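You operate a simulated robot arm through the tools that you are given. There is no shell and no other tool.

The job below is to be done with a simulated two-armed robot. You get a single attempt, and the scene is never put back.

JOB
Take the blue cloth from the top of the low rack and lay it out flat on the top shelf of the trolley.

Only the result counts: the job must be done as asked and must still hold three seconds after the hand-in. Knocking over, shifting, dropping, spilling or breaking anything else fails it. Flat cloth is picked up by pressing the open fingertips on it (5 to 10 N) and closing them slowly along it; thin cloth reads only 2 to 8 mm in the jaws.

ROBOT AND FRAMES
Two 6-joint arms with two-finger grippers on one trunk, on a base that drives. Base frame: it is fixed to the floor where the robot stands at the start and does not move with it; the origin is under the middle of the robot, x ahead of it, y to its left, z up; the surface under the hand at the start is at about z = 800. Lengths are in mm, angles in degrees, forces in N, time in s.
The left shoulder is at the start at [70, 176, 1090], the right one opposite. With the tool pointing down near the work surface each hand reaches from about 480 to 800 mm from the robot's upright axis, wherever it stands, measured 20 degrees to its own side. Places, roughly: top shelf of the trolley [400, -1600, 900]. Payload 2.45 kg a hand.
Tool frame (each hand has its own): the origin (TCP) lies between the finger pads and is the grasp point; the fingertips stand 26 mm ahead of it; z points along the fingers, y is the line along which they close. The gripper opens to 96 mm. The gripper's body begins 69 mm behind the TCP.
Orientation is that of the tool frame in the base frame, as a unit quaternion [x, y, z, w]. With the fingers straight down and closing along the base's y, the tool's x points along the base's -x, its y along +y and its z along -z.

CONTROLS
- The arms move only by the tool nudge_tool. It takes "left_plan", "right_plan" or both (then of equal length, played together; a hand with none holds still); each is a list of rows, each a list of 7 numbers: the turn, a rotation vector about the tool's x, y, z in degrees, then the shift along the tool's x, y, z in mm, then the gripper command, from -1 (fully open) to 1 (shut), values between in proportion. In form: [[wx, wy, wz, x, y, z, grip], ...]. A call has 1 to 20 rows; each row shifts and turns the commanded pose from where the row before left it, along the tool's axes as they then stand. A row lasts 0.2 s, in which the tool goes at most 50 mm and 8.6 degrees; a call with a longer step from one row to the next is refused whole, and so is a gripper value outside its range. A pose out of reach is approached as far as the arm can. The call stops where the force on the tool passes 40 N (or 10 N more than at its start, if that is more) or the arm is blocked; 0.2 s more then pass. The fingers move at their own pace and stop on an object; they squeeze with about 32 N. The grip force told is the motor's: it shows also when the fingers shut on nothing. Time passes only in rows, and 0.2 s behind the last, so rows that do not move let the fingers close. It gives the time, the measured TCP pose, the force on the tool (base axes), the opening and the grip force at its end, in the units of the frame above (readings bear some noise), with the torque about the TCP (base axes, N m) and any sound that the robot's microphone picked up.
- Cameras (640 x 400 px; columns grow to the right, rows downward): "scene" is now at [127.9, 18.6, 1396.6]; the picture's right is [0.20, -0.98, 0.00], its down [-0.69, -0.14, -0.71] and it looks along [0.69, 0.14, -0.71] (base axes); focal length 275 px, centre (320, 200). "left" rides on the left gripper at [82, -3, -98] in its tool frame; the picture's right is [0.04, 1.00, 0.00], its down [-0.73, 0.03, -0.68] and it looks along [-0.68, 0.03, 0.73] (tool axes); focal length 256 px, centre (320, 200). "right" rides on the right gripper at [82, 3, -98] in its tool frame; the picture's right is [-0.04, 1.00, 0.00], its down [-0.73, -0.03, -0.68] and it looks along [-0.68, -0.03, 0.73] (tool axes); focal length 256 px, centre (320, 200). There is no depth. A picture from a camera that has moved, and an enlarged one, comes with that camera's place and axes in the base frame and with its lens.
- get_image(camera): a new picture of that camera. It takes no simulated time.
- lift_body(by): slides the trunk up (or, below 0, down) by that many mm; the arms and the scene camera ride with it, the base frame stays. It gives what a move gives, with no picture.
- steer(legs): drives the robot by 1 to 6 legs, each [ahead, left, turn to the left] in mm, mm and degrees, along the robot's own axes; the way and the turn of a leg run together, so that a leg with both is an arc; at most 1500 mm and 180 degrees a leg. The arms and the cameras ride along, it lands a little off, and it stops where it bumps. It gives what a move gives.
- aim_head(pan, tilt): turns the head with the scene camera to pan (to the left, within 86 degrees either way) and tilt (down, from -29 to 69), counted from straight ahead of the robot. It gives what a move gives.
- close_up(camera, box): a new picture of the part [left, top, right, bottom] of that camera's present view, enlarged. It takes no simulated time.
- close_job(): hands the job in; it is judged then, once.

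Nothing tells you exact positions but the pictures and the camera data. Unless the task says otherwise, let go and move clear before handing in.

The tools are called after ">>>" as a command line: name --argument value ..., lists and objects as JSON in quotes. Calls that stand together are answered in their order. nudge_tool: Moves the arms, as the interface text tells. Its arguments: {"type":"object","properties":{"left_plan":{"type":"array"},"right_plan":{"type":"array"}},"required":[]} The other tools are called the same way: lift_body (by) slides the trunk up or down; steer (legs) drives the base; aim_head (pan, tilt) turns the head that bears the scene camera; get_image (camera) takes a picture; close_up (camera, box) takes an enlarged picture of a part of a camera's view; close_job () hands the job in.

At the start:

```text
t: 0.0
left_tool_pos: [572.4, 322.1, 999.2]
left_tool_rot: [0.001, 1.0, 0.0, 0.001]
left_ft_force: [-0.9, -0.1, -0.8]
left_ft_torque: [0.02, -0.02, -0.01]
left_width: 95.9
left_grasp_force: 0.1
right_tool_pos: [624.5, -197.3, 1030.3]
right_tool_rot: [0.0, 1.0, 0.0, 0.0]
right_ft_force: [-0.8, 0.5, -0.4]
right_ft_torque: [-0.02, 0.01, 0.0]
right_width: 96.0
right_grasp_force: 0.0
trunk travel left (down, up): [-575.0, 265.0]
robot x, y, heading: [-0.9, 3.6, 0.4]
head pan, tilt: [11.6, 45.1]
```

scene: 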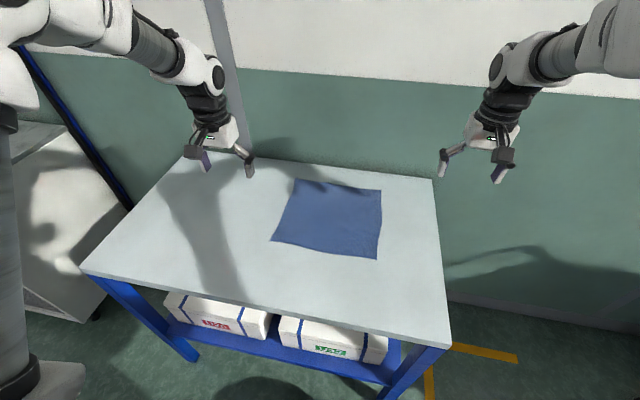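
right: 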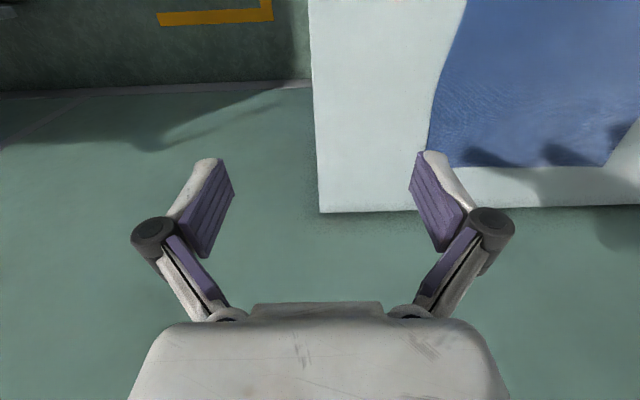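
left: 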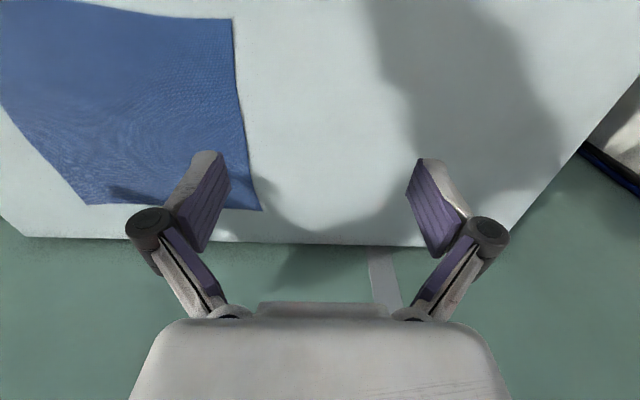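

I see the blue cloth lying flat on the grey rack top (z about 800), roughly x 532–793 and y −47 to 235. Before touching it I'll look toward the trolley on my right.

>>> aim_head --pan -75 --tilt 20

>>> get_image --camera "scene"

```text
t: 1.6
left_tool_pos: [572.8, 321.6, 1000.2]
left_tool_rot: [0.0, 1.0, 0.0, 0.001]
left_ft_force: [-0.1, -0.8, -0.6]
left_ft_torque: [-0.01, 0.02, 0.0]
left_width: 96.2
left_grasp_force: 0.0
right_tool_pos: [625.7, -196.2, 1029.9]
right_tool_rot: [0.0, 1.0, 0.001, 0.0]
right_ft_force: [-0.3, 0.1, 0.3]
right_ft_torque: [-0.01, -0.01, 0.02]
right_width: 96.0
right_grasp_force: 0.2
trunk travel left (down, up): [-575.0, 265.0]
robot x, y, heading: [-1.1, -0.8, 0.0]
head pan, tilt: [-75.0, 20.0]
```

```text
taken
camera scene: at [72.6, -87.6, 1435.5], right [-0.97, -0.26, 0.0], down [-0.09, 0.33, -0.94], along [0.24, -0.91, -0.34], focal length 275 px, centre (320, 200)
```

scene: 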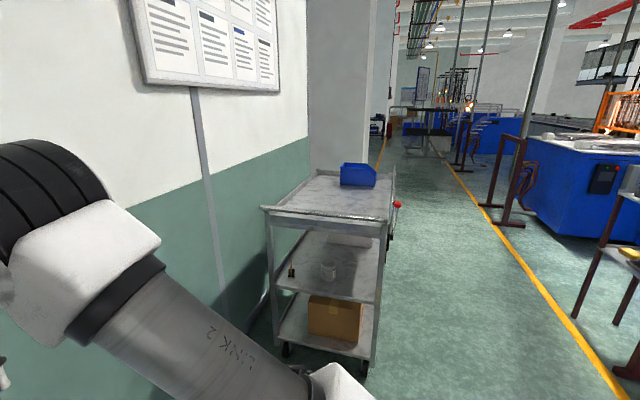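

>>> close_up --camera "scene" --box '[240, 150, 420, 262]'

>>> close_up --camera "scene" --box '[240, 240, 420, 400]'

```text
3.56 times, centred on (330, 206) of scene
camera zoom: at [72.6, -87.6, 1435.5], right [-0.97, -0.26, 0.0], down [-0.09, 0.33, -0.94], along [0.24, -0.91, -0.34], focal length 978 px, centre (284, 179)
```

zoom: 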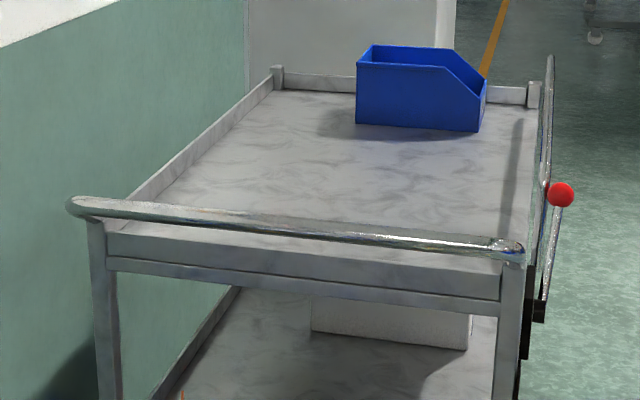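

```text
2.50 times, centred on (330, 320) of scene
camera zoom: at [72.6, -87.6, 1435.5], right [-0.97, -0.26, 0.0], down [-0.09, 0.33, -0.94], along [0.24, -0.91, -0.34], focal length 688 px, centre (295, -100)
```

zoom: 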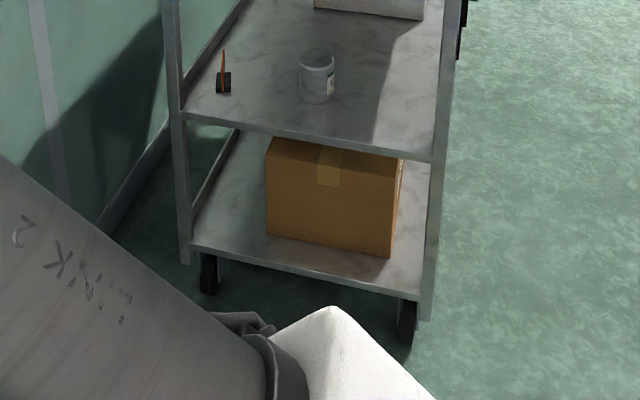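

The trolley's top shelf has a low lip and a handle bar on the side facing me. A blue bin sits at the far right, and a lever with a red knob stands on its −x side, so the free space is about y −1400 to −1800. I'll come to it from the handle side later. Now I'll look back at the cloth and work out where its edges are.

>>> aim_head --pan 8 --tilt 50

>>> get_image --camera "scene"

>>> close_up --camera "scene" --box '[240, 130, 420, 242]'

```text
t: 3.2
left_tool_pos: [572.2, 322.6, 1000.0]
left_tool_rot: [0.0, 1.0, 0.001, 0.001]
left_ft_force: [-0.1, -0.1, 0.4]
left_ft_torque: [0.0, -0.02, 0.01]
left_width: 96.1
left_grasp_force: 0.1
right_tool_pos: [625.5, -198.5, 1030.6]
right_tool_rot: [0.001, 1.0, -0.001, 0.0]
right_ft_force: [-0.6, 0.9, -0.1]
right_ft_torque: [-0.01, -0.03, -0.01]
right_width: 96.0
right_grasp_force: 0.0
trunk travel left (down, up): [-575.0, 265.0]
robot x, y, heading: [-2.6, 0.8, -0.3]
head pan, tilt: [8.0, 50.0]
```

```text
taken
camera scene: at [124.7, 13.0, 1389.9], right [0.14, -0.99, 0.0], down [-0.76, -0.11, -0.64], along [0.64, 0.09, -0.77], focal length 275 px, centre (320, 200)
```

scene: 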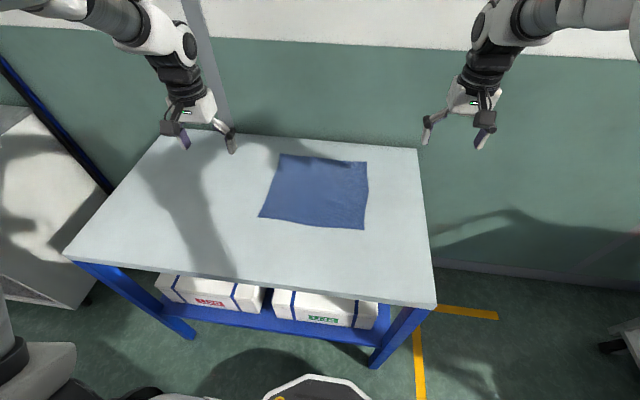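

```text
3.56 times, centred on (330, 186) of scene
camera zoom: at [124.7, 13.0, 1389.9], right [0.14, -0.99, 0.0], down [-0.76, -0.11, -0.64], along [0.64, 0.09, -0.77], focal length 978 px, centre (284, 250)
```

zoom: 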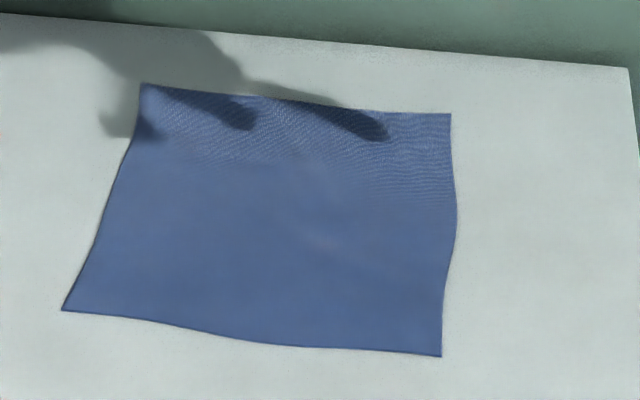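

The cloth's corners are near (533, −44), (534, 237), (792, 239) and (792, −41) at z about 800. I'll hold it by the edge nearest the robot, one hand at each corner, with the fingers part open. First I move both hands above those corners.

>>> nudge_tool --left_plan '[[0, 0, 0, 3, -15, 15, 0.25], [0, 0, 0, 3, -15, 15, 0.25], [0, 0, 0, 3, -15, 15, 0.25], [0, 0, 0, 3, -15, 15, 0.25], [0, 0, 0, 3, -15, 15, 0.25], [0, 0, 0, 3, -15, 15, 0.25], [0, 0, 0, 3, -15, 15, 0.25], [0, 0, 0, 3, -15, 15, 0.25]]' --right_plan '[[0, 0, 0, 9.7, 23.8, 18.8, 0.25], [0, 0, 0, 9.7, 23.8, 18.8, 0.25], [0, 0, 0, 9.7, 23.8, 18.8, 0.25], [0, 0, 0, 9.7, 23.8, 18.8, 0.25], [0, 0, 0, 9.7, 23.8, 18.8, 0.25], [0, 0, 0, 9.7, 23.8, 18.8, 0.25], [0, 0, 0, 9.7, 23.8, 18.8, 0.25], [0, 0, 0, 9.7, 23.8, 18.8, 0.25]]'

>>> get_image --camera "left"

>>> get_image --camera "right"

>>> get_image --camera "scene"

```text
t: 5.0
left_tool_pos: [548.5, 201.7, 880.0]
left_tool_rot: [0.0, 1.0, 0.0, 0.0]
left_ft_force: [0.3, 0.3, -0.1]
left_ft_torque: [-0.01, 0.0, -0.02]
left_width: 35.6
left_grasp_force: 0.1
right_tool_pos: [600.5, -84.3, 884.4]
right_tool_rot: [0.015, 1.0, 0.014, -0.001]
right_ft_force: [0.0, -0.2, 0.0]
right_ft_torque: [0.01, 0.0, 0.01]
right_width: 36.2
right_grasp_force: 0.0
right hand out of reach, approached as far as the arm can: row 6, 7, 8
trunk travel left (down, up): [-575.0, 265.0]
robot x, y, heading: [1.7, -0.4, 0.1]
head pan, tilt: [8.0, 50.0]
```

```text
taken
camera left: at [466.8, 198.1, 979.7], right [-0.04, 1.0, 0.0], down [0.73, 0.03, 0.68], along [0.68, 0.03, -0.73], focal length 256 px, centre (320, 200)
```

left: 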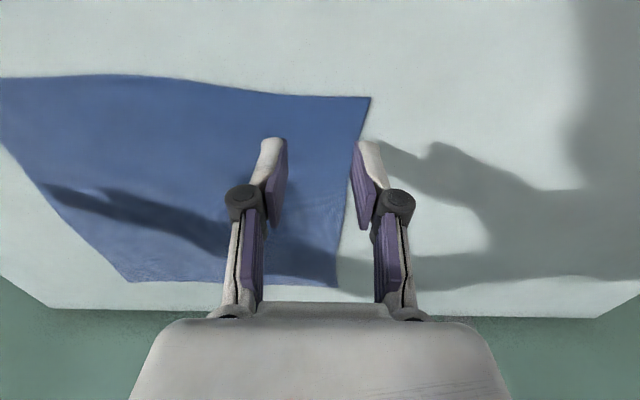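

```text
taken
camera right: at [518.5, -81.5, 983.9], right [0.07, 1.0, 0.03], down [0.73, -0.07, 0.68], along [0.68, -0.03, -0.74], focal length 256 px, centre (320, 200)
```

right: 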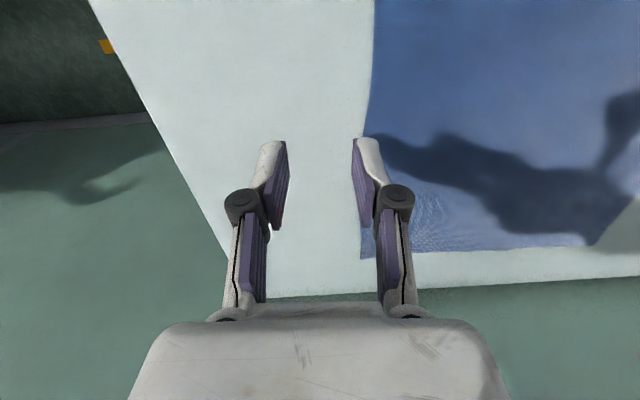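

```text
taken
camera scene: at [125.8, 12.7, 1389.8], right [0.14, -0.99, 0.0], down [-0.76, -0.11, -0.64], along [0.64, 0.09, -0.77], focal length 275 px, centre (320, 200)
```

scene: 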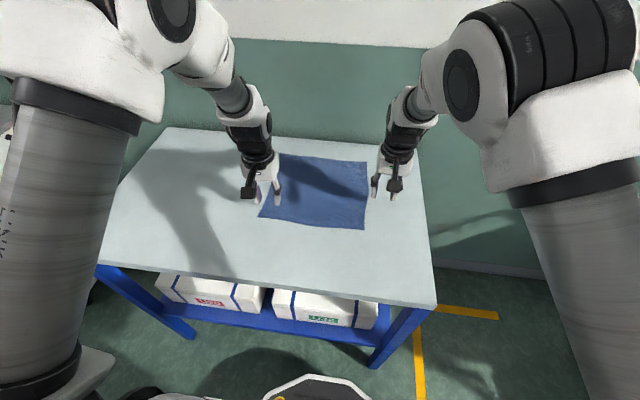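

The right hand can't reach that far inward from here, so I'll pull it back outward. Then I'll drive the base about 97 mm left so the cloth is centred in front of the robot.

>>> nudge_tool --right_plan '[[0, 0, 0, 0, -40, -10, 0.25], [0, 0, 0, 0, -40, -10, 0.25], [0, 0, 0, 0, -20, 0, 0.25]]'

>>> steer --legs '[[0, 97, 0]]'

```text
t: 5.8
left_tool_pos: [548.8, 201.0, 879.6]
left_tool_rot: [0.0, 1.0, 0.0, 0.0]
left_ft_force: [0.4, 0.4, -0.2]
left_ft_torque: [0.02, -0.01, 0.01]
left_width: 35.9
left_grasp_force: 0.0
right_tool_pos: [592.9, -176.4, 900.9]
right_tool_rot: [-0.001, 1.0, 0.001, 0.0]
right_ft_force: [0.3, 0.2, 0.7]
right_ft_torque: [-0.01, -0.02, -0.04]
right_width: 36.1
right_grasp_force: 0.1
trunk travel left (down, up): [-575.0, 265.0]
robot x, y, heading: [-0.8, -0.5, 0.1]
head pan, tilt: [8.0, 50.0]
```

```text
t: 6.9
left_tool_pos: [546.1, 299.2, 881.0]
left_tool_rot: [0.0, 1.0, -0.001, 0.0]
left_ft_force: [0.1, -0.1, 1.5]
left_ft_torque: [0.0, 0.03, 0.0]
left_width: 36.0
left_grasp_force: 0.0
right_tool_pos: [593.3, -78.0, 900.5]
right_tool_rot: [0.001, 1.0, 0.0, 0.0]
right_ft_force: [0.0, 1.1, 0.1]
right_ft_torque: [-0.03, 0.0, -0.01]
right_width: 36.0
right_grasp_force: 0.0
trunk travel left (down, up): [-575.0, 265.0]
robot x, y, heading: [1.8, 95.7, -0.0]
head pan, tilt: [8.0, 50.0]
```

The base is now centred on the cloth at y about 96. Next I bring both hands over the two near corners again.

>>> nudge_tool --left_plan '[[0, 0, 0, -0.5, -24.3, 3, 0.25], [0, 0, 0, -0.5, -24.3, 3, 0.25], [0, 0, 0, -0.5, -24.3, 3, 0.25], [0, 0, 0, -0.5, -24.3, 2, 0.25]]' --right_plan '[[0, 0, 0, 11.3, 17.5, 7.5, 0.25], [0, 0, 0, 11.3, 17.5, 7.5, 0.25], [0, 0, 0, 11.3, 17.5, 7.5, 0.25], [0, 0, 0, 11.3, 17.5, 8, 0.25]]'

>>> get_image --camera "left"

>>> get_image --camera "right"

>>> get_image --camera "scene"

```text
t: 7.9
left_tool_pos: [557.8, 210.6, 875.3]
left_tool_rot: [-0.02, 1.0, -0.02, 0.001]
left_ft_force: [-0.3, -0.4, -0.7]
left_ft_torque: [-0.01, -0.01, 0.04]
left_width: 36.0
left_grasp_force: 0.0
right_tool_pos: [552.8, -18.6, 870.9]
right_tool_rot: [0.019, 1.0, 0.017, -0.002]
right_ft_force: [1.1, 0.3, 0.2]
right_ft_torque: [-0.01, 0.01, 0.0]
right_width: 36.0
right_grasp_force: 0.0
trunk travel left (down, up): [-575.0, 265.0]
robot x, y, heading: [-3.0, 96.2, 0.1]
head pan, tilt: [8.0, 50.0]
```

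```text
taken
camera left: at [475.7, 208.2, 975.4], right [-0.08, 1.0, -0.04], down [0.73, 0.08, 0.68], along [0.68, 0.03, -0.73], focal length 256 px, centre (320, 200)
```

left: 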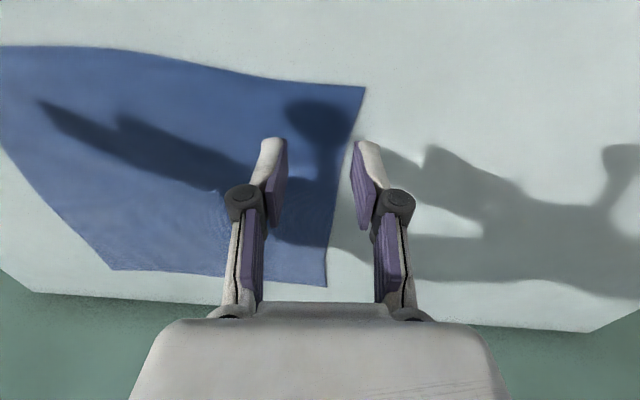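

```text
taken
camera right: at [471.2, -15.5, 970.6], right [0.08, 1.0, 0.04], down [0.73, -0.08, 0.67], along [0.67, -0.03, -0.74], focal length 256 px, centre (320, 200)
```

right: 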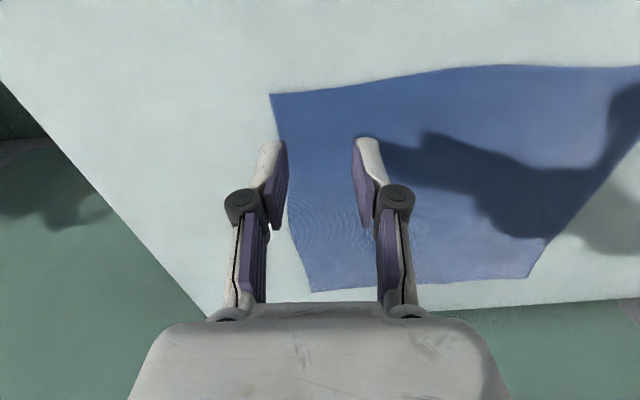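

```text
taken
camera scene: at [124.8, 110.0, 1389.9], right [0.14, -0.99, 0.0], down [-0.76, -0.11, -0.64], along [0.64, 0.09, -0.77], focal length 275 px, centre (320, 200)
```

scene: 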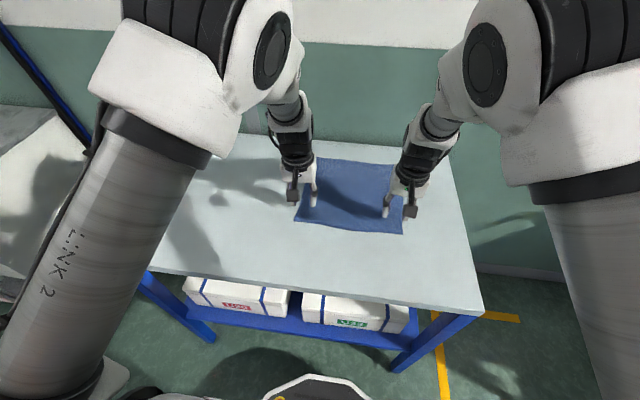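

Both arms are at their inward limit at this low height and came out slightly tilted. Lowering the trunk, so the hands sit higher relative to the shoulders, and backing up a little should fix that. I'll raise the hands, drive back 50 mm, then lower the trunk 110 mm.

>>> nudge_tool --left_plan '[[0, 0, 0, 0, 0, -30, 0.25], [0, 0, 0, 0, 0, -30, 0.25], [0, 0, 0, 0, 0, -30, 0.25], [0, 0, 0, 0, 0, -30, 0.25]]' --right_plan '[[0, 0, 0, 0, 0, -30, 0.25], [0, 0, 0, 0, 0, -30, 0.25], [0, 0, 0, 0, 0, -30, 0.25], [0, 0, 0, 0, 0, -30, 0.25]]'

>>> steer --legs '[[-50, 0, 0]]'

>>> lift_body --by -110

```text
t: 8.7
left_tool_pos: [528.3, 209.0, 883.8]
left_tool_rot: [-0.019, 0.996, -0.022, -0.08]
left_ft_force: [0.4, -0.1, 0.0]
left_ft_torque: [0.0, 0.01, -0.01]
left_width: 36.0
left_grasp_force: 0.1
right_tool_pos: [523.4, -20.0, 878.4]
right_tool_rot: [0.015, 0.996, 0.019, -0.083]
right_ft_force: [0.0, 0.4, 1.3]
right_ft_torque: [0.02, -0.02, 0.05]
right_width: 35.9
right_grasp_force: 0.0
trunk travel left (down, up): [-575.0, 265.0]
robot x, y, heading: [-0.8, 97.8, 0.2]
head pan, tilt: [8.0, 50.0]
stopped in row 3 (right hand): the arm was blocked; the commanded pose is now the measured one
```

```text
t: 9.7
left_tool_pos: [476.7, 210.4, 883.9]
left_tool_rot: [-0.019, 0.996, -0.023, -0.079]
left_ft_force: [0.2, 0.2, 1.0]
left_ft_torque: [0.0, 0.0, -0.05]
left_width: 35.8
left_grasp_force: 0.0
right_tool_pos: [474.5, -17.8, 879.4]
right_tool_rot: [0.014, 0.996, 0.018, -0.082]
right_ft_force: [0.0, -0.3, -0.2]
right_ft_torque: [0.03, 0.02, 0.01]
right_width: 35.8
right_grasp_force: 0.1
trunk travel left (down, up): [-575.0, 265.0]
robot x, y, heading: [-51.2, 99.9, 0.1]
head pan, tilt: [8.0, 50.0]
```

```text
t: 10.5
left_tool_pos: [475.2, 210.9, 828.3]
left_tool_rot: [-0.021, 0.996, -0.024, -0.079]
left_ft_force: [-4.3, 1.4, 6.1]
left_ft_torque: [0.2, 0.04, 0.13]
left_width: 36.9
left_grasp_force: 0.8
right_tool_pos: [473.3, -18.1, 826.3]
right_tool_rot: [0.015, 0.996, 0.019, -0.081]
right_ft_force: [-4.9, -2.2, 12.0]
right_ft_torque: [-0.35, 0.07, -0.13]
right_width: 40.3
right_grasp_force: 1.7
trunk travel left (down, up): [-518.0, 322.0]
robot x, y, heading: [-53.6, 96.5, 0.3]
head pan, tilt: [8.0, 50.0]
stopped: the force on the tool passed its limit at 126 N (the readings are from after the stop); the commanded pose is now the measured one
```

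The arms were blocked while rising, so the hands were still low when the trunk came down and the fingertips pressed on the bare table. They are at x about 474 and the cloth starts at 527, so I don't think the cloth was touched. I'll raise the trunk straight back up and check the scene.

>>> lift_body --by 57

>>> get_image --camera "scene"

>>> get_image --camera "left"

>>> get_image --camera "right"

```text
t: 11.4
left_tool_pos: [476.9, 209.8, 883.2]
left_tool_rot: [-0.021, 0.996, -0.023, -0.08]
left_ft_force: [0.6, 0.5, 0.0]
left_ft_torque: [-0.02, -0.02, 0.0]
left_width: 36.0
left_grasp_force: 0.0
right_tool_pos: [475.4, -18.5, 882.3]
right_tool_rot: [0.014, 0.996, 0.02, -0.084]
right_ft_force: [0.2, 0.5, 0.8]
right_ft_torque: [0.0, 0.0, 0.01]
right_width: 35.8
right_grasp_force: 0.0
trunk travel left (down, up): [-575.0, 265.0]
robot x, y, heading: [-50.8, 101.2, 0.2]
head pan, tilt: [8.0, 50.0]
```

```text
taken
camera scene: at [74.9, 110.1, 1389.7], right [0.14, -0.99, 0.0], down [-0.76, -0.11, -0.64], along [0.64, 0.09, -0.77], focal length 275 px, centre (320, 200)
```

scene: 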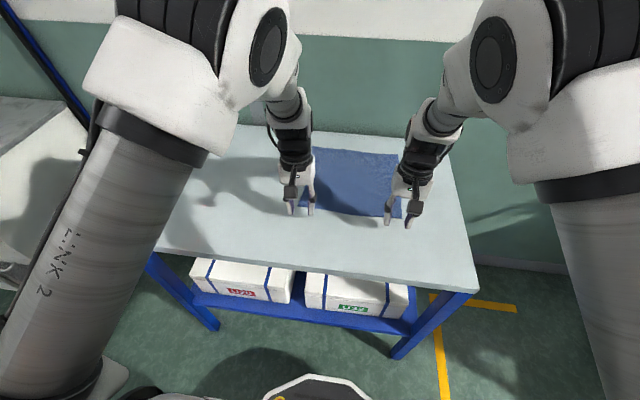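

```text
taken
camera left: at [412.1, 209.5, 995.4], right [-0.08, 1.0, -0.04], down [0.83, 0.09, 0.55], along [0.55, 0.02, -0.83], focal length 256 px, centre (320, 200)
```

left: 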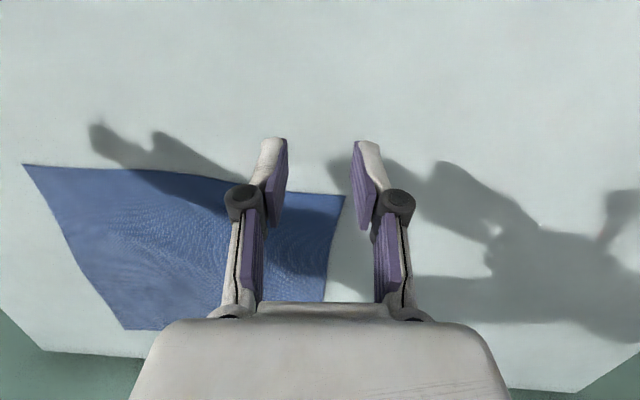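

```text
taken
camera right: at [409.3, -17.0, 993.7], right [0.07, 1.0, 0.03], down [0.83, -0.08, 0.55], along [0.55, -0.02, -0.84], focal length 256 px, centre (320, 200)
```

right: 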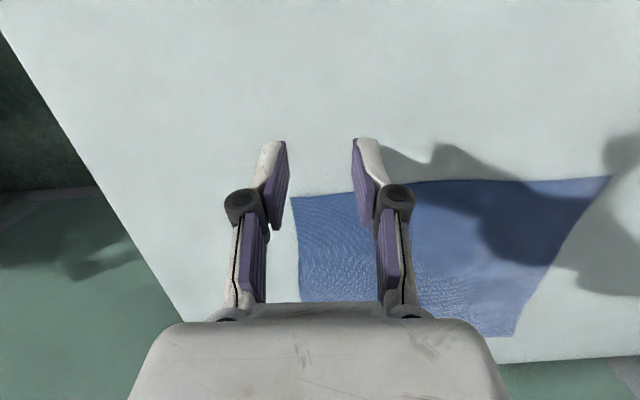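

The cloth and rack look undisturbed. The inward, low poses put the forearm almost in line with the tool, and I think that wrist singularity is what blocks the arms. I'll move the hands gently outward, forward and up while straightening them.

>>> nudge_tool --left_plan '[[-0.26, -0.92, 0.23, -8, 8, -6, 0.25], [-0.26, -0.92, 0.23, -8, 8, -6, 0.25], [-0.26, -0.92, 0.23, -8, 8, -6, 0.25], [-0.26, -0.92, 0.23, -8, 8, -6, 0.25], [-0.26, -0.92, 0.23, -8, 8, -6, 0.25], [-0.26, -0.92, 0.23, -8, 8, -6, 0.25], [-0.26, -0.92, 0.23, -8, 8, -6, 0.25], [-0.26, -0.92, 0.23, -8, 8, -6, 0.25], [-0.26, -0.92, 0.23, -8, 8, -6, 0.25], [-0.26, -0.92, 0.23, -8, 8, -6, 0.25]]' --right_plan '[[0.23, -0.96, -0.16, -8, -8, -6, 0.25], [0.23, -0.96, -0.16, -8, -8, -6, 0.25], [0.23, -0.96, -0.16, -8, -8, -6, 0.25], [0.23, -0.96, -0.16, -8, -8, -6, 0.25], [0.23, -0.96, -0.16, -8, -8, -6, 0.25], [0.23, -0.96, -0.16, -8, -8, -6, 0.25], [0.23, -0.96, -0.16, -8, -8, -6, 0.25], [0.23, -0.96, -0.16, -8, -8, -6, 0.25], [0.23, -0.96, -0.16, -8, -8, -6, 0.25], [0.23, -0.96, -0.16, -8, -8, -6, 0.25]]'

>>> get_image --camera "scene"

```text
t: 13.7
left_tool_pos: [560.7, 293.4, 935.0]
left_tool_rot: [-0.001, 1.0, -0.001, 0.001]
left_ft_force: [-0.4, 0.0, 0.4]
left_ft_torque: [0.01, 0.03, 0.0]
left_width: 35.7
left_grasp_force: 0.1
right_tool_pos: [560.1, -100.5, 932.7]
right_tool_rot: [0.001, 1.0, -0.001, 0.001]
right_ft_force: [-0.4, 0.4, -0.5]
right_ft_torque: [0.01, 0.02, 0.01]
right_width: 36.1
right_grasp_force: 0.0
trunk travel left (down, up): [-575.0, 265.0]
robot x, y, heading: [-50.7, 96.0, 0.1]
head pan, tilt: [8.0, 50.0]
```

```text
taken
camera scene: at [75.0, 110.0, 1389.7], right [0.14, -0.99, 0.0], down [-0.76, -0.11, -0.64], along [0.64, 0.09, -0.77], focal length 275 px, centre (320, 200)
```

scene: 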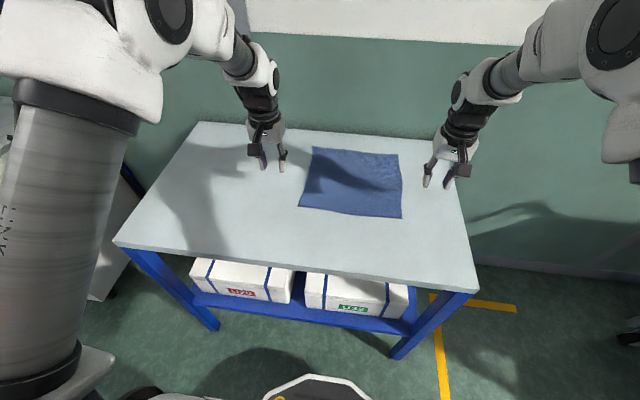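

The arms recovered and are straight again. I'll test the inward reach at a longer forward distance while hovering well above the rack.

>>> nudge_tool --left_plan '[[0, 0, 0, -13.2, -15.3, 1, 0.25], [0, 0, 0, -13.2, -15.3, 1, 0.25], [0, 0, 0, -13.2, -15.3, 1, 0.25], [0, 0, 0, -13.2, -15.3, 1, 0.25], [0, 0, 0, -13.2, -15.3, 1, 0.25], [0, 0, 0, -13.2, -15.3, 1, 0.25]]' --right_plan '[[0, 0, 0, -13.3, 15.3, 1, 0.25], [0, 0, 0, -13.3, 15.3, 1, 0.25], [0, 0, 0, -13.3, 15.3, 1, 0.25], [0, 0, 0, -13.3, 15.3, 1, 0.25], [0, 0, 0, -13.3, 15.3, 1, 0.25], [0, 0, 0, -13.3, 15.3, 1, 0.25]]'

>>> get_image --camera "scene"

```text
t: 15.1
left_tool_pos: [643.1, 202.4, 929.6]
left_tool_rot: [-0.001, 1.0, 0.0, 0.0]
left_ft_force: [0.9, 0.5, -0.6]
left_ft_torque: [0.01, 0.02, -0.03]
left_width: 36.3
left_grasp_force: 0.1
right_tool_pos: [639.1, -9.4, 926.8]
right_tool_rot: [0.0, 1.0, 0.0, 0.001]
right_ft_force: [0.0, 0.3, -0.1]
right_ft_torque: [0.0, 0.04, 0.01]
right_width: 35.8
right_grasp_force: 0.1
trunk travel left (down, up): [-575.0, 265.0]
robot x, y, heading: [-52.1, 96.5, 0.3]
head pan, tilt: [8.0, 50.0]
```

```text
taken
camera scene: at [76.6, 110.1, 1389.6], right [0.14, -0.99, 0.0], down [-0.76, -0.11, -0.64], along [0.64, 0.09, -0.77], focal length 275 px, centre (320, 200)
```

scene: 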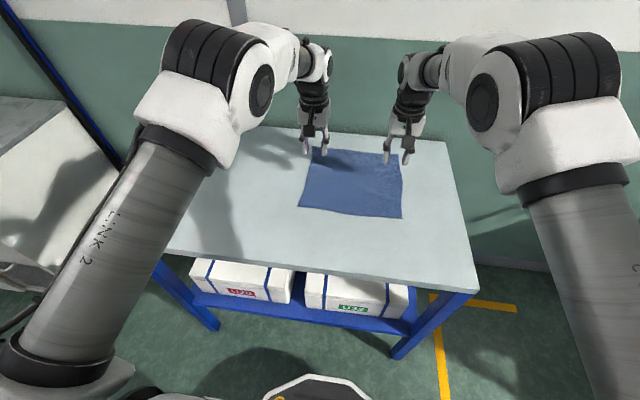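

At about 690 mm ahead both arms hold their pose exactly. I'll check that they can come down there before I drive back.

>>> nudge_tool --left_plan '[[0, 0, 0, 0, 0, 15, 0.25], [0, 0, 0, 0, 0, 15, 0.25], [0, 0, 0, 0, 0, 15, 0.25], [0, 0, 0, 0, 0, 15, 0.25]]' --right_plan '[[0, 0, 0, 0, 0, 15, 0.25], [0, 0, 0, 0, 0, 15, 0.25], [0, 0, 0, 0, 0, 15, 0.25], [0, 0, 0, 0, 0, 15, 0.25]]'

```text
t: 16.1
left_tool_pos: [640.2, 202.0, 867.2]
left_tool_rot: [-0.001, 1.0, 0.001, 0.0]
left_ft_force: [-0.1, 0.9, -0.1]
left_ft_torque: [-0.02, 0.05, -0.02]
left_width: 36.0
left_grasp_force: 0.1
right_tool_pos: [638.1, -9.2, 865.9]
right_tool_rot: [0.001, 1.0, -0.001, 0.001]
right_ft_force: [0.9, 0.5, -0.4]
right_ft_torque: [0.0, -0.02, 0.01]
right_width: 35.9
right_grasp_force: 0.1
trunk travel left (down, up): [-575.0, 265.0]
robot x, y, heading: [-47.3, 94.7, -0.0]
head pan, tilt: [8.0, 50.0]
```

Reach is good down to here. I'll drive back 92 mm so the hands hover over the near corners at x about 548.

>>> steer --legs '[[-92, 0, 0]]'

>>> get_image --camera "left"

>>> get_image --camera "right"

>>> get_image --camera "scene"

```text
t: 17.2
left_tool_pos: [547.1, 200.5, 868.8]
left_tool_rot: [0.002, 1.0, -0.001, 0.001]
left_ft_force: [-0.1, -0.5, -0.1]
left_ft_torque: [0.03, -0.01, 0.0]
left_width: 36.2
left_grasp_force: 0.1
right_tool_pos: [545.4, -10.9, 867.0]
right_tool_rot: [0.002, 1.0, -0.001, 0.001]
right_ft_force: [-0.6, -1.3, 0.6]
right_ft_torque: [0.0, -0.02, -0.02]
right_width: 36.1
right_grasp_force: 0.0
trunk travel left (down, up): [-575.0, 265.0]
robot x, y, heading: [-140.4, 96.9, -0.1]
head pan, tilt: [8.0, 50.0]
```

```text
taken
camera left: at [464.4, 197.0, 968.1], right [-0.04, 1.0, 0.0], down [0.73, 0.03, 0.68], along [0.68, 0.03, -0.73], focal length 256 px, centre (320, 200)
```

left: 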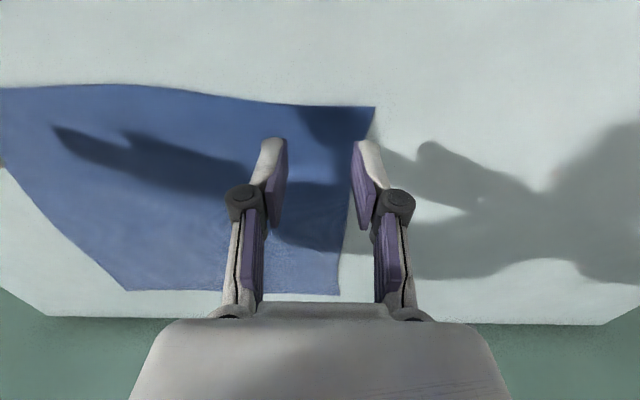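

```text
taken
camera right: at [461.9, -6.6, 966.6], right [0.04, 1.0, 0.0], down [0.73, -0.03, 0.68], along [0.68, -0.03, -0.73], focal length 256 px, centre (320, 200)
```

right: 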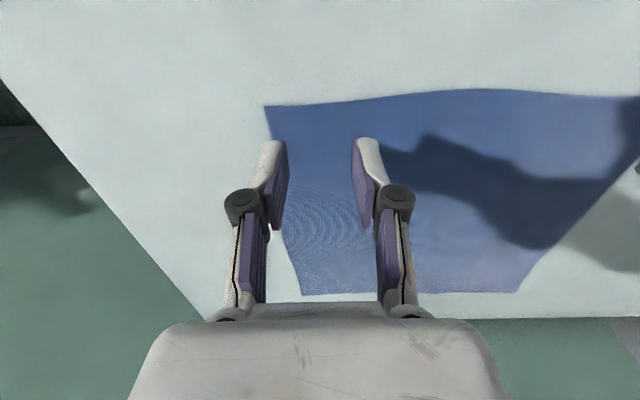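

```text
taken
camera scene: at [-18.4, 109.7, 1389.8], right [0.14, -0.99, 0.0], down [-0.76, -0.11, -0.64], along [0.64, 0.09, -0.77], focal length 275 px, centre (320, 200)
```

scene: 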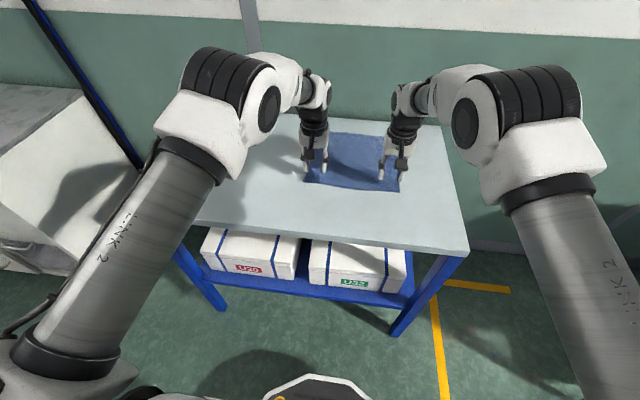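

The fingers now straddle spots just inside both near corners, with the outer fingers about 7 mm from the side edges. I'll come down to just above the cloth and then press gently.

>>> nudge_tool --left_plan '[[0, 0, 0, -1, 0, 9, 0.25], [0, 0, 0, -1, 0, 9, 0.25], [0, 0, 0, -1, 0, 9, 0.25], [0, 0, 0, 0, 0, 9, 0.25]]' --right_plan '[[0, 0, 0, -1.5, 0, 8.5, 0.25], [0, 0, 0, -1.5, 0, 8.5, 0.25], [0, 0, 0, -1.5, 0, 8.5, 0.25], [0, 0, 0, 0, 0, 8.5, 0.25]]'

```text
t: 18.2
left_tool_pos: [549.5, 199.9, 831.5]
left_tool_rot: [0.001, 1.0, 0.0, 0.001]
left_ft_force: [0.3, 0.3, 0.0]
left_ft_torque: [-0.01, 0.03, 0.0]
left_width: 36.0
left_grasp_force: 0.1
right_tool_pos: [549.7, -10.3, 833.1]
right_tool_rot: [0.002, 1.0, -0.001, 0.001]
right_ft_force: [1.0, 0.2, -0.6]
right_ft_torque: [0.01, -0.02, 0.05]
right_width: 36.1
right_grasp_force: 0.0
trunk travel left (down, up): [-575.0, 265.0]
robot x, y, heading: [-141.1, 94.3, 0.0]
head pan, tilt: [8.0, 50.0]
```

The fingertips are about 5 mm above the cloth. I'll feel for contact in small steps.

>>> nudge_tool --left_plan '[[0, 0, 0, 0, 0, 1, 0.25], [0, 0, 0, 0, 0, 1, 0.25], [0, 0, 0, 0, 0, 1, 0.25], [0, 0, 0, 0, 0, 1, 0.25]]' --right_plan '[[0, 0, 0, 0, 0, 1, 0.25], [0, 0, 0, 0, 0, 1, 0.25], [0, 0, 0, 0, 0, 1, 0.25], [0, 0, 0, 0, 0, 1.5, 0.25]]'

```text
t: 19.2
left_tool_pos: [550.3, 199.8, 829.0]
left_tool_rot: [0.001, 1.0, -0.001, 0.001]
left_ft_force: [-0.3, -0.1, -0.4]
left_ft_torque: [0.02, 0.0, -0.01]
left_width: 36.0
left_grasp_force: 0.0
right_tool_pos: [547.9, -9.5, 827.4]
right_tool_rot: [0.003, 1.0, -0.001, 0.001]
right_ft_force: [-0.3, -0.5, 0.5]
right_ft_torque: [-0.04, 0.0, 0.01]
right_width: 35.9
right_grasp_force: 0.1
trunk travel left (down, up): [-575.0, 265.0]
robot x, y, heading: [-142.5, 96.5, -0.0]
head pan, tilt: [8.0, 50.0]
```

>>> nudge_tool --left_plan '[[0, 0, 0, 0, 0, 1, 0.25], [0, 0, 0, 0, 0, 1, 0.25]]' --right_plan '[[0, 0, 0, 0, 0, 0.7, 0.25], [0, 0, 0, 0, 0, 0.7, 0.25]]'

```text
t: 19.8
left_tool_pos: [550.2, 201.4, 826.1]
left_tool_rot: [0.002, 1.0, 0.001, 0.002]
left_ft_force: [-0.2, -0.3, 5.5]
left_ft_torque: [0.05, -0.01, -0.05]
left_width: 36.1
left_grasp_force: 0.2
right_tool_pos: [549.8, -11.1, 827.0]
right_tool_rot: [0.002, 1.0, -0.001, 0.001]
right_ft_force: [-0.7, 0.8, 1.4]
right_ft_torque: [0.0, 0.03, 0.02]
right_width: 36.2
right_grasp_force: 0.1
trunk travel left (down, up): [-575.0, 265.0]
robot x, y, heading: [-143.9, 96.4, 0.0]
head pan, tilt: [8.0, 50.0]
```

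The left hand is pressing at about 5.5 N and the right is just touching. A little more on each.

>>> nudge_tool --left_plan '[[0, 0, 0, 0, 0, 0.2, 0.25], [0, 0, 0, 0, 0, 0.0, 0.25]]' --right_plan '[[0, 0, 0, 0, 0, 0.6, 0.25], [0, 0, 0, 0, 0, 0.4, 0.25]]'

```text
t: 20.4
left_tool_pos: [550.2, 199.9, 827.7]
left_tool_rot: [0.001, 1.0, -0.001, 0.002]
left_ft_force: [-0.9, 1.0, 9.3]
left_ft_torque: [0.13, 0.04, -0.02]
left_width: 36.3
left_grasp_force: 1.1
right_tool_pos: [548.6, -9.8, 828.2]
right_tool_rot: [0.002, 1.0, -0.001, 0.002]
right_ft_force: [0.6, -0.2, 2.0]
right_ft_torque: [0.04, -0.02, 0.0]
right_width: 36.1
right_grasp_force: 0.0
trunk travel left (down, up): [-575.0, 265.0]
robot x, y, heading: [-141.2, 99.2, -0.2]
head pan, tilt: [8.0, 50.0]
```

>>> nudge_tool --left_plan '[[0, 0, 0, 0, 0, 0, 0.25], [0, 0, 0, 0, 0, 0, 0.25]]' --right_plan '[[0, 0, 0, 0, 0, 0.5, 0.25], [0, 0, 0, 0, 0, 0, 0.25]]'

```text
t: 21.0
left_tool_pos: [551.5, 199.6, 827.0]
left_tool_rot: [0.0, 1.0, 0.0, 0.001]
left_ft_force: [0.8, 1.2, 9.1]
left_ft_torque: [0.07, -0.06, -0.04]
left_width: 36.3
left_grasp_force: 0.3
right_tool_pos: [548.5, -11.7, 826.3]
right_tool_rot: [0.001, 1.0, -0.001, 0.002]
right_ft_force: [1.4, 1.9, 5.5]
right_ft_torque: [0.12, 0.01, -0.04]
right_width: 36.5
right_grasp_force: 0.1
trunk travel left (down, up): [-575.0, 265.0]
robot x, y, heading: [-142.6, 98.6, 0.1]
head pan, tilt: [8.0, 50.0]
```

The left presses at 9 N and the right at 5.5 N, both in range. Now I'll close slowly. Each hand drifts inward so its inner finger stays put and the outer finger gathers the cloth.

>>> nudge_tool --left_plan '[[0, 0, 0, 0, -1, 0, 0.29], [0, 0, 0, 0, -1, 0, 0.33], [0, 0, 0, 0, -1, 0, 0.37], [0, 0, 0, 0, -1, 0, 0.41], [0, 0, 0, 0, -1, 0, 0.45], [0, 0, 0, 0, -1, 0, 0.49], [0, 0, 0, 0, -1, 0, 0.53]]' --right_plan '[[0, 0, 0, 0, 1, 0.2, 0.29], [0, 0, 0, 0, 1, 0, 0.33], [0, 0, 0, 0, 1, 0, 0.37], [0, 0, 0, 0, 1, 0, 0.41], [0, 0, 0, 0, 1, 0, 0.45], [0, 0, 0, 0, 1, 0, 0.49], [0, 0, 0, 0, 1, 0, 0.53]]'

>>> close_up --camera "left" --box '[200, 60, 440, 210]'

>>> close_up --camera "right" --box '[200, 60, 440, 210]'

```text
t: 22.6
left_tool_pos: [547.3, 192.5, 827.5]
left_tool_rot: [0.001, 1.0, -0.001, 0.001]
left_ft_force: [0.1, 0.7, 4.2]
left_ft_torque: [0.01, 0.03, 0.0]
left_width: 22.1
left_grasp_force: 0.0
right_tool_pos: [549.4, -3.9, 827.1]
right_tool_rot: [0.003, 1.0, -0.002, 0.002]
right_ft_force: [0.7, -2.0, 14.0]
right_ft_torque: [-0.18, 0.05, -0.03]
right_width: 21.2
right_grasp_force: 6.3
trunk travel left (down, up): [-575.0, 265.0]
robot x, y, heading: [-142.8, 99.5, 0.2]
head pan, tilt: [8.0, 50.0]
```

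```text
2.67 times, centred on (320, 135) of left
camera zoom: at [465.7, 190.2, 927.5], right [-0.04, 1.0, 0.0], down [0.73, 0.03, 0.68], along [0.68, 0.03, -0.73], focal length 683 px, centre (320, 373)
```

zoom: 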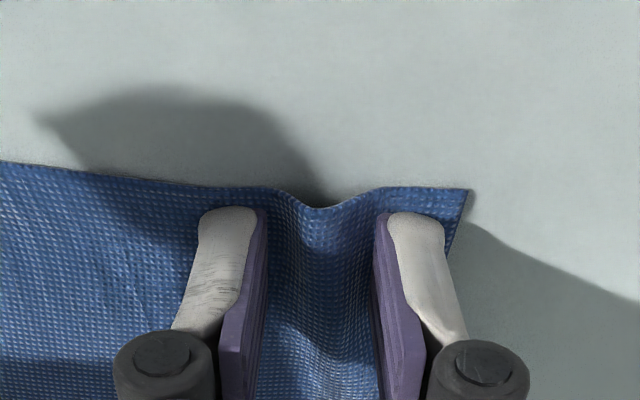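

```text
2.67 times, centred on (320, 135) of right
camera zoom: at [465.6, 1.1, 926.0], right [0.04, 1.0, 0.0], down [0.73, -0.03, 0.68], along [0.68, -0.03, -0.73], focal length 683 px, centre (320, 373)
```

zoom: 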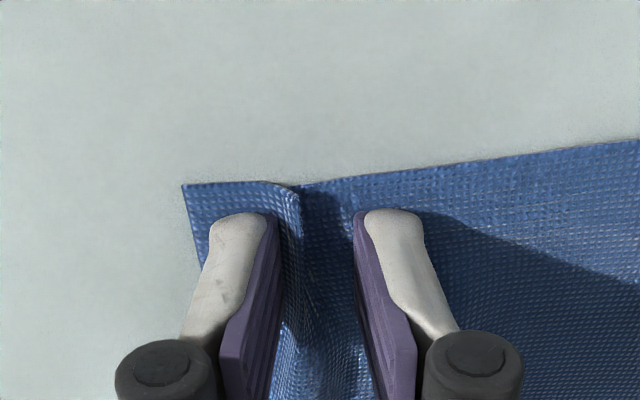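

Both hands are gathering a fold as intended. I'll ease the right's pressure a touch, add a little on the left, and keep closing slowly.

>>> nudge_tool --left_plan '[[0, 0, 0, 0, -1, 0.2, 0.57], [0, 0, 0, 0, -1, 0.2, 0.61], [0, 0, 0, 0, -1, 0, 0.65], [0, 0, 0, 0, -1, 0, 0.69], [0, 0, 0, 0, -1, 0, 0.73], [0, 0, 0, 0, -1, 0, 0.77], [0, 0, 0, 0, -1, 0, 0.81], [0, 0, 0, 0, -1, 0, 0.85]]' --right_plan '[[0, 0, 0, 0, 1, -0.4, 0.57], [0, 0, 0, 0, 1, -0.1, 0.61], [0, 0, 0, 0, 1, 0, 0.65], [0, 0, 0, 0, 1, 0, 0.69], [0, 0, 0, 0, 1, 0, 0.73], [0, 0, 0, 0, 1, 0, 0.77], [0, 0, 0, 0, 1, 0, 0.81], [0, 0, 0, 0, 1, 0, 0.85]]'

>>> close_up --camera "left" --box '[200, 60, 440, 210]'

>>> close_up --camera "right" --box '[200, 60, 440, 210]'

```text
t: 24.4
left_tool_pos: [548.6, 185.1, 826.3]
left_tool_rot: [0.0, 1.0, -0.002, 0.002]
left_ft_force: [-1.1, 2.4, 18.1]
left_ft_torque: [0.22, 0.04, -0.04]
left_width: 9.0
left_grasp_force: 0.7
right_tool_pos: [548.3, 4.9, 826.2]
right_tool_rot: [0.002, 1.0, -0.001, 0.001]
right_ft_force: [-0.3, -0.7, 1.7]
right_ft_torque: [-0.01, 0.01, 0.02]
right_width: 7.2
right_grasp_force: 0.0
trunk travel left (down, up): [-575.0, 265.0]
robot x, y, heading: [-140.7, 95.3, -0.1]
head pan, tilt: [8.0, 50.0]
```

```text
2.67 times, centred on (320, 135) of left
camera zoom: at [466.0, 182.0, 926.7], right [-0.04, 1.0, 0.0], down [0.73, 0.03, 0.68], along [0.68, 0.03, -0.73], focal length 683 px, centre (320, 373)
```

zoom: 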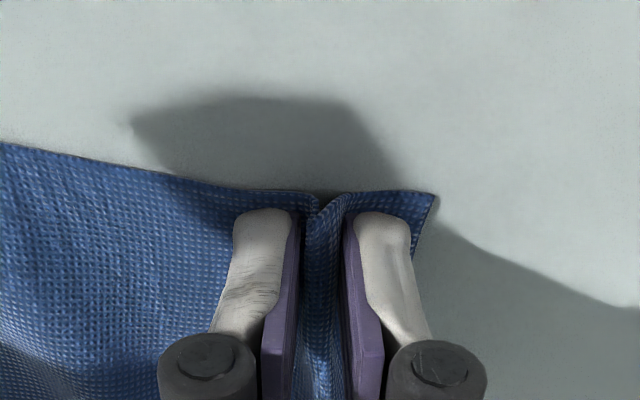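

```text
2.67 times, centred on (320, 135) of right
camera zoom: at [464.8, 8.2, 926.4], right [0.04, 1.0, 0.0], down [0.73, -0.03, 0.68], along [0.68, -0.03, -0.73], focal length 683 px, centre (320, 373)
```

zoom: 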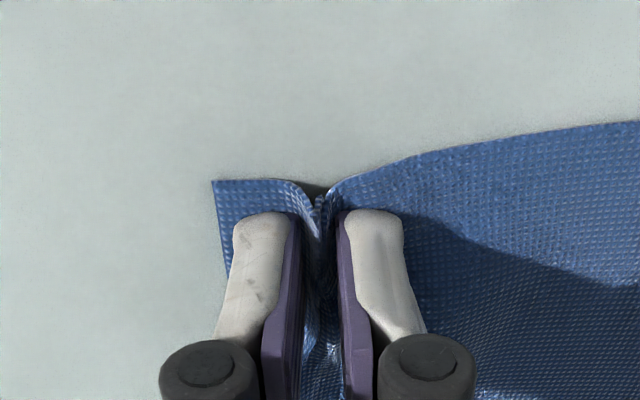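

The folds are neatly between the jaws. I'll shut both grippers fully and check the readings.

>>> nudge_tool --left_plan '[[0, 0, 0, 0, -0.5, -0.5, 0.9], [0, 0, 0, 0, -0.5, 0, 0.95], [0, 0, 0, 0, 0, 0, 1], [0, 0, 0, 0, 0, 0, 1], [0, 0, 0, 0, 0, 0, 1], [0, 0, 0, 0, 0, 0, 1]]' --right_plan '[[0, 0, 0, 0, 0.5, 0, 0.9], [0, 0, 0, 0, 0.5, 0, 0.95], [0, 0, 0, 0, 0, 0, 1], [0, 0, 0, 0, 0, 0, 1], [0, 0, 0, 0, 0, 0, 1], [0, 0, 0, 0, 0, 0, 1]]'

```text
t: 25.8
left_tool_pos: [548.5, 182.3, 827.3]
left_tool_rot: [0.001, 1.0, 0.0, 0.002]
left_ft_force: [0.8, -0.1, 15.2]
left_ft_torque: [0.09, -0.11, 0.01]
left_width: 2.3
left_grasp_force: 29.1
right_tool_pos: [549.4, 5.7, 827.2]
right_tool_rot: [0.003, 1.0, -0.001, 0.002]
right_ft_force: [-0.3, -0.3, 1.4]
right_ft_torque: [0.03, 0.01, 0.0]
right_width: 5.2
right_grasp_force: 30.2
trunk travel left (down, up): [-575.0, 265.0]
robot x, y, heading: [-142.1, 96.2, -0.1]
head pan, tilt: [8.0, 50.0]
```

Widths read 2.3 mm and 5.2 mm with about 30 N grip, so cloth is in both jaws. I'll lift slowly and check.

>>> nudge_tool --left_plan '[[0, 0, 0, 0, 0, -10, 1], [0, 0, 0, 0, 0, -15, 1], [0, 0, 0, 0, 0, -15, 1], [0, 0, 0, 0, 0, -15, 1], [0, 0, 0, 0, 0, -15, 1]]' --right_plan '[[0, 0, 0, 0, 0, -10, 1], [0, 0, 0, 0, 0, -15, 1], [0, 0, 0, 0, 0, -15, 1], [0, 0, 0, 0, 0, -15, 1], [0, 0, 0, 0, 0, -15, 1]]'

>>> get_image --camera "scene"

>>> get_image --camera "left"

>>> get_image --camera "right"

```text
t: 27.0
left_tool_pos: [547.9, 183.6, 898.1]
left_tool_rot: [0.001, 1.0, -0.001, 0.001]
left_ft_force: [-0.6, -0.2, -2.9]
left_ft_torque: [-0.06, -0.01, 0.0]
left_width: 4.0
left_grasp_force: 28.4
right_tool_pos: [548.5, 3.9, 896.4]
right_tool_rot: [0.001, 1.0, -0.001, 0.001]
right_ft_force: [-0.9, 0.7, -0.7]
right_ft_torque: [0.04, 0.01, -0.02]
right_width: 4.9
right_grasp_force: 30.6
trunk travel left (down, up): [-575.0, 265.0]
robot x, y, heading: [-145.4, 96.8, -0.2]
head pan, tilt: [8.0, 50.0]
```

```text
taken
camera scene: at [-18.6, 109.9, 1389.8], right [0.14, -0.99, 0.0], down [-0.76, -0.11, -0.64], along [0.64, 0.09, -0.77], focal length 275 px, centre (320, 200)
```

scene: 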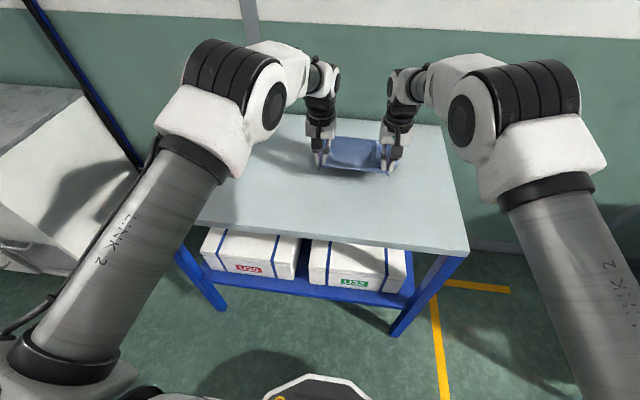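

```text
taken
camera left: at [465.4, 180.4, 997.7], right [-0.04, 1.0, 0.0], down [0.73, 0.03, 0.68], along [0.68, 0.02, -0.73], focal length 256 px, centre (320, 200)
```

left: 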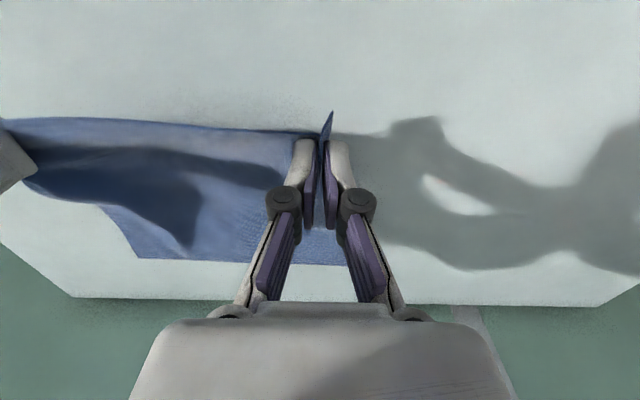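

```text
taken
camera right: at [466.4, 8.0, 995.1], right [0.04, 1.0, 0.0], down [0.73, -0.03, 0.68], along [0.68, -0.03, -0.73], focal length 256 px, centre (320, 200)
```

right: 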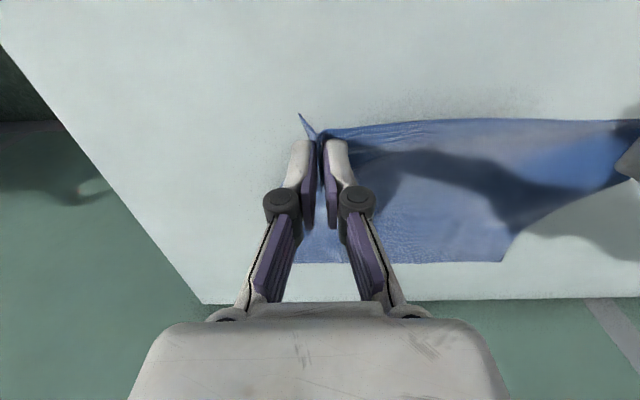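

Both corners are held and the near edge is rising cleanly. I'll keep lifting with the arms, slowly.

>>> nudge_tool --left_plan '[[0, 0, 0, -5, 0, -18, 1], [0, 0, 0, -5, 0, -18, 1], [0, 0, 0, -5, 0, -18, 1], [0, 0, 0, -5, 0, -18, 1], [0, 0, 0, 0, 0, -18, 1], [0, 0, 0, 0, 0, -18, 1], [0, 0, 0, 0, 0, -18, 1], [0, 0, 0, 0, 0, -18, 1]]' --right_plan '[[0, 0, 0, -5, 0, -18, 1], [0, 0, 0, -5, 0, -18, 1], [0, 0, 0, -5, 0, -18, 1], [0, 0, 0, -5, 0, -18, 1], [0, 0, 0, 0, 0, -18, 1], [0, 0, 0, 0, 0, -18, 1], [0, 0, 0, 0, 0, -18, 1], [0, 0, 0, 0, 0, -18, 1]]'

>>> get_image --camera "scene"

```text
t: 28.8
left_tool_pos: [570.6, 185.5, 1041.2]
left_tool_rot: [0.001, 1.0, -0.001, 0.001]
left_ft_force: [-0.3, 0.0, 1.5]
left_ft_torque: [-0.01, 0.06, 0.01]
left_width: 1.0
left_grasp_force: 29.4
right_tool_pos: [572.0, 6.7, 1040.5]
right_tool_rot: [0.002, 1.0, -0.001, 0.001]
right_ft_force: [-0.7, 0.6, -0.3]
right_ft_torque: [-0.04, 0.0, 0.01]
right_width: 4.9
right_grasp_force: 37.4
trunk travel left (down, up): [-575.0, 265.0]
robot x, y, heading: [-140.3, 97.5, -0.0]
head pan, tilt: [8.0, 50.0]
```

```text
taken
camera scene: at [-18.1, 110.1, 1389.8], right [0.14, -0.99, 0.0], down [-0.76, -0.11, -0.64], along [0.64, 0.09, -0.77], focal length 275 px, centre (320, 200)
```

scene: 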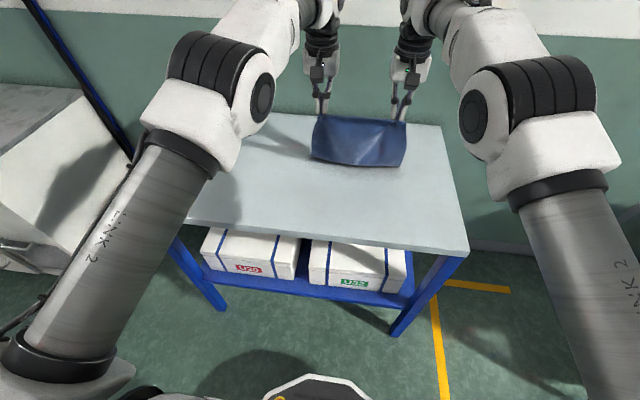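

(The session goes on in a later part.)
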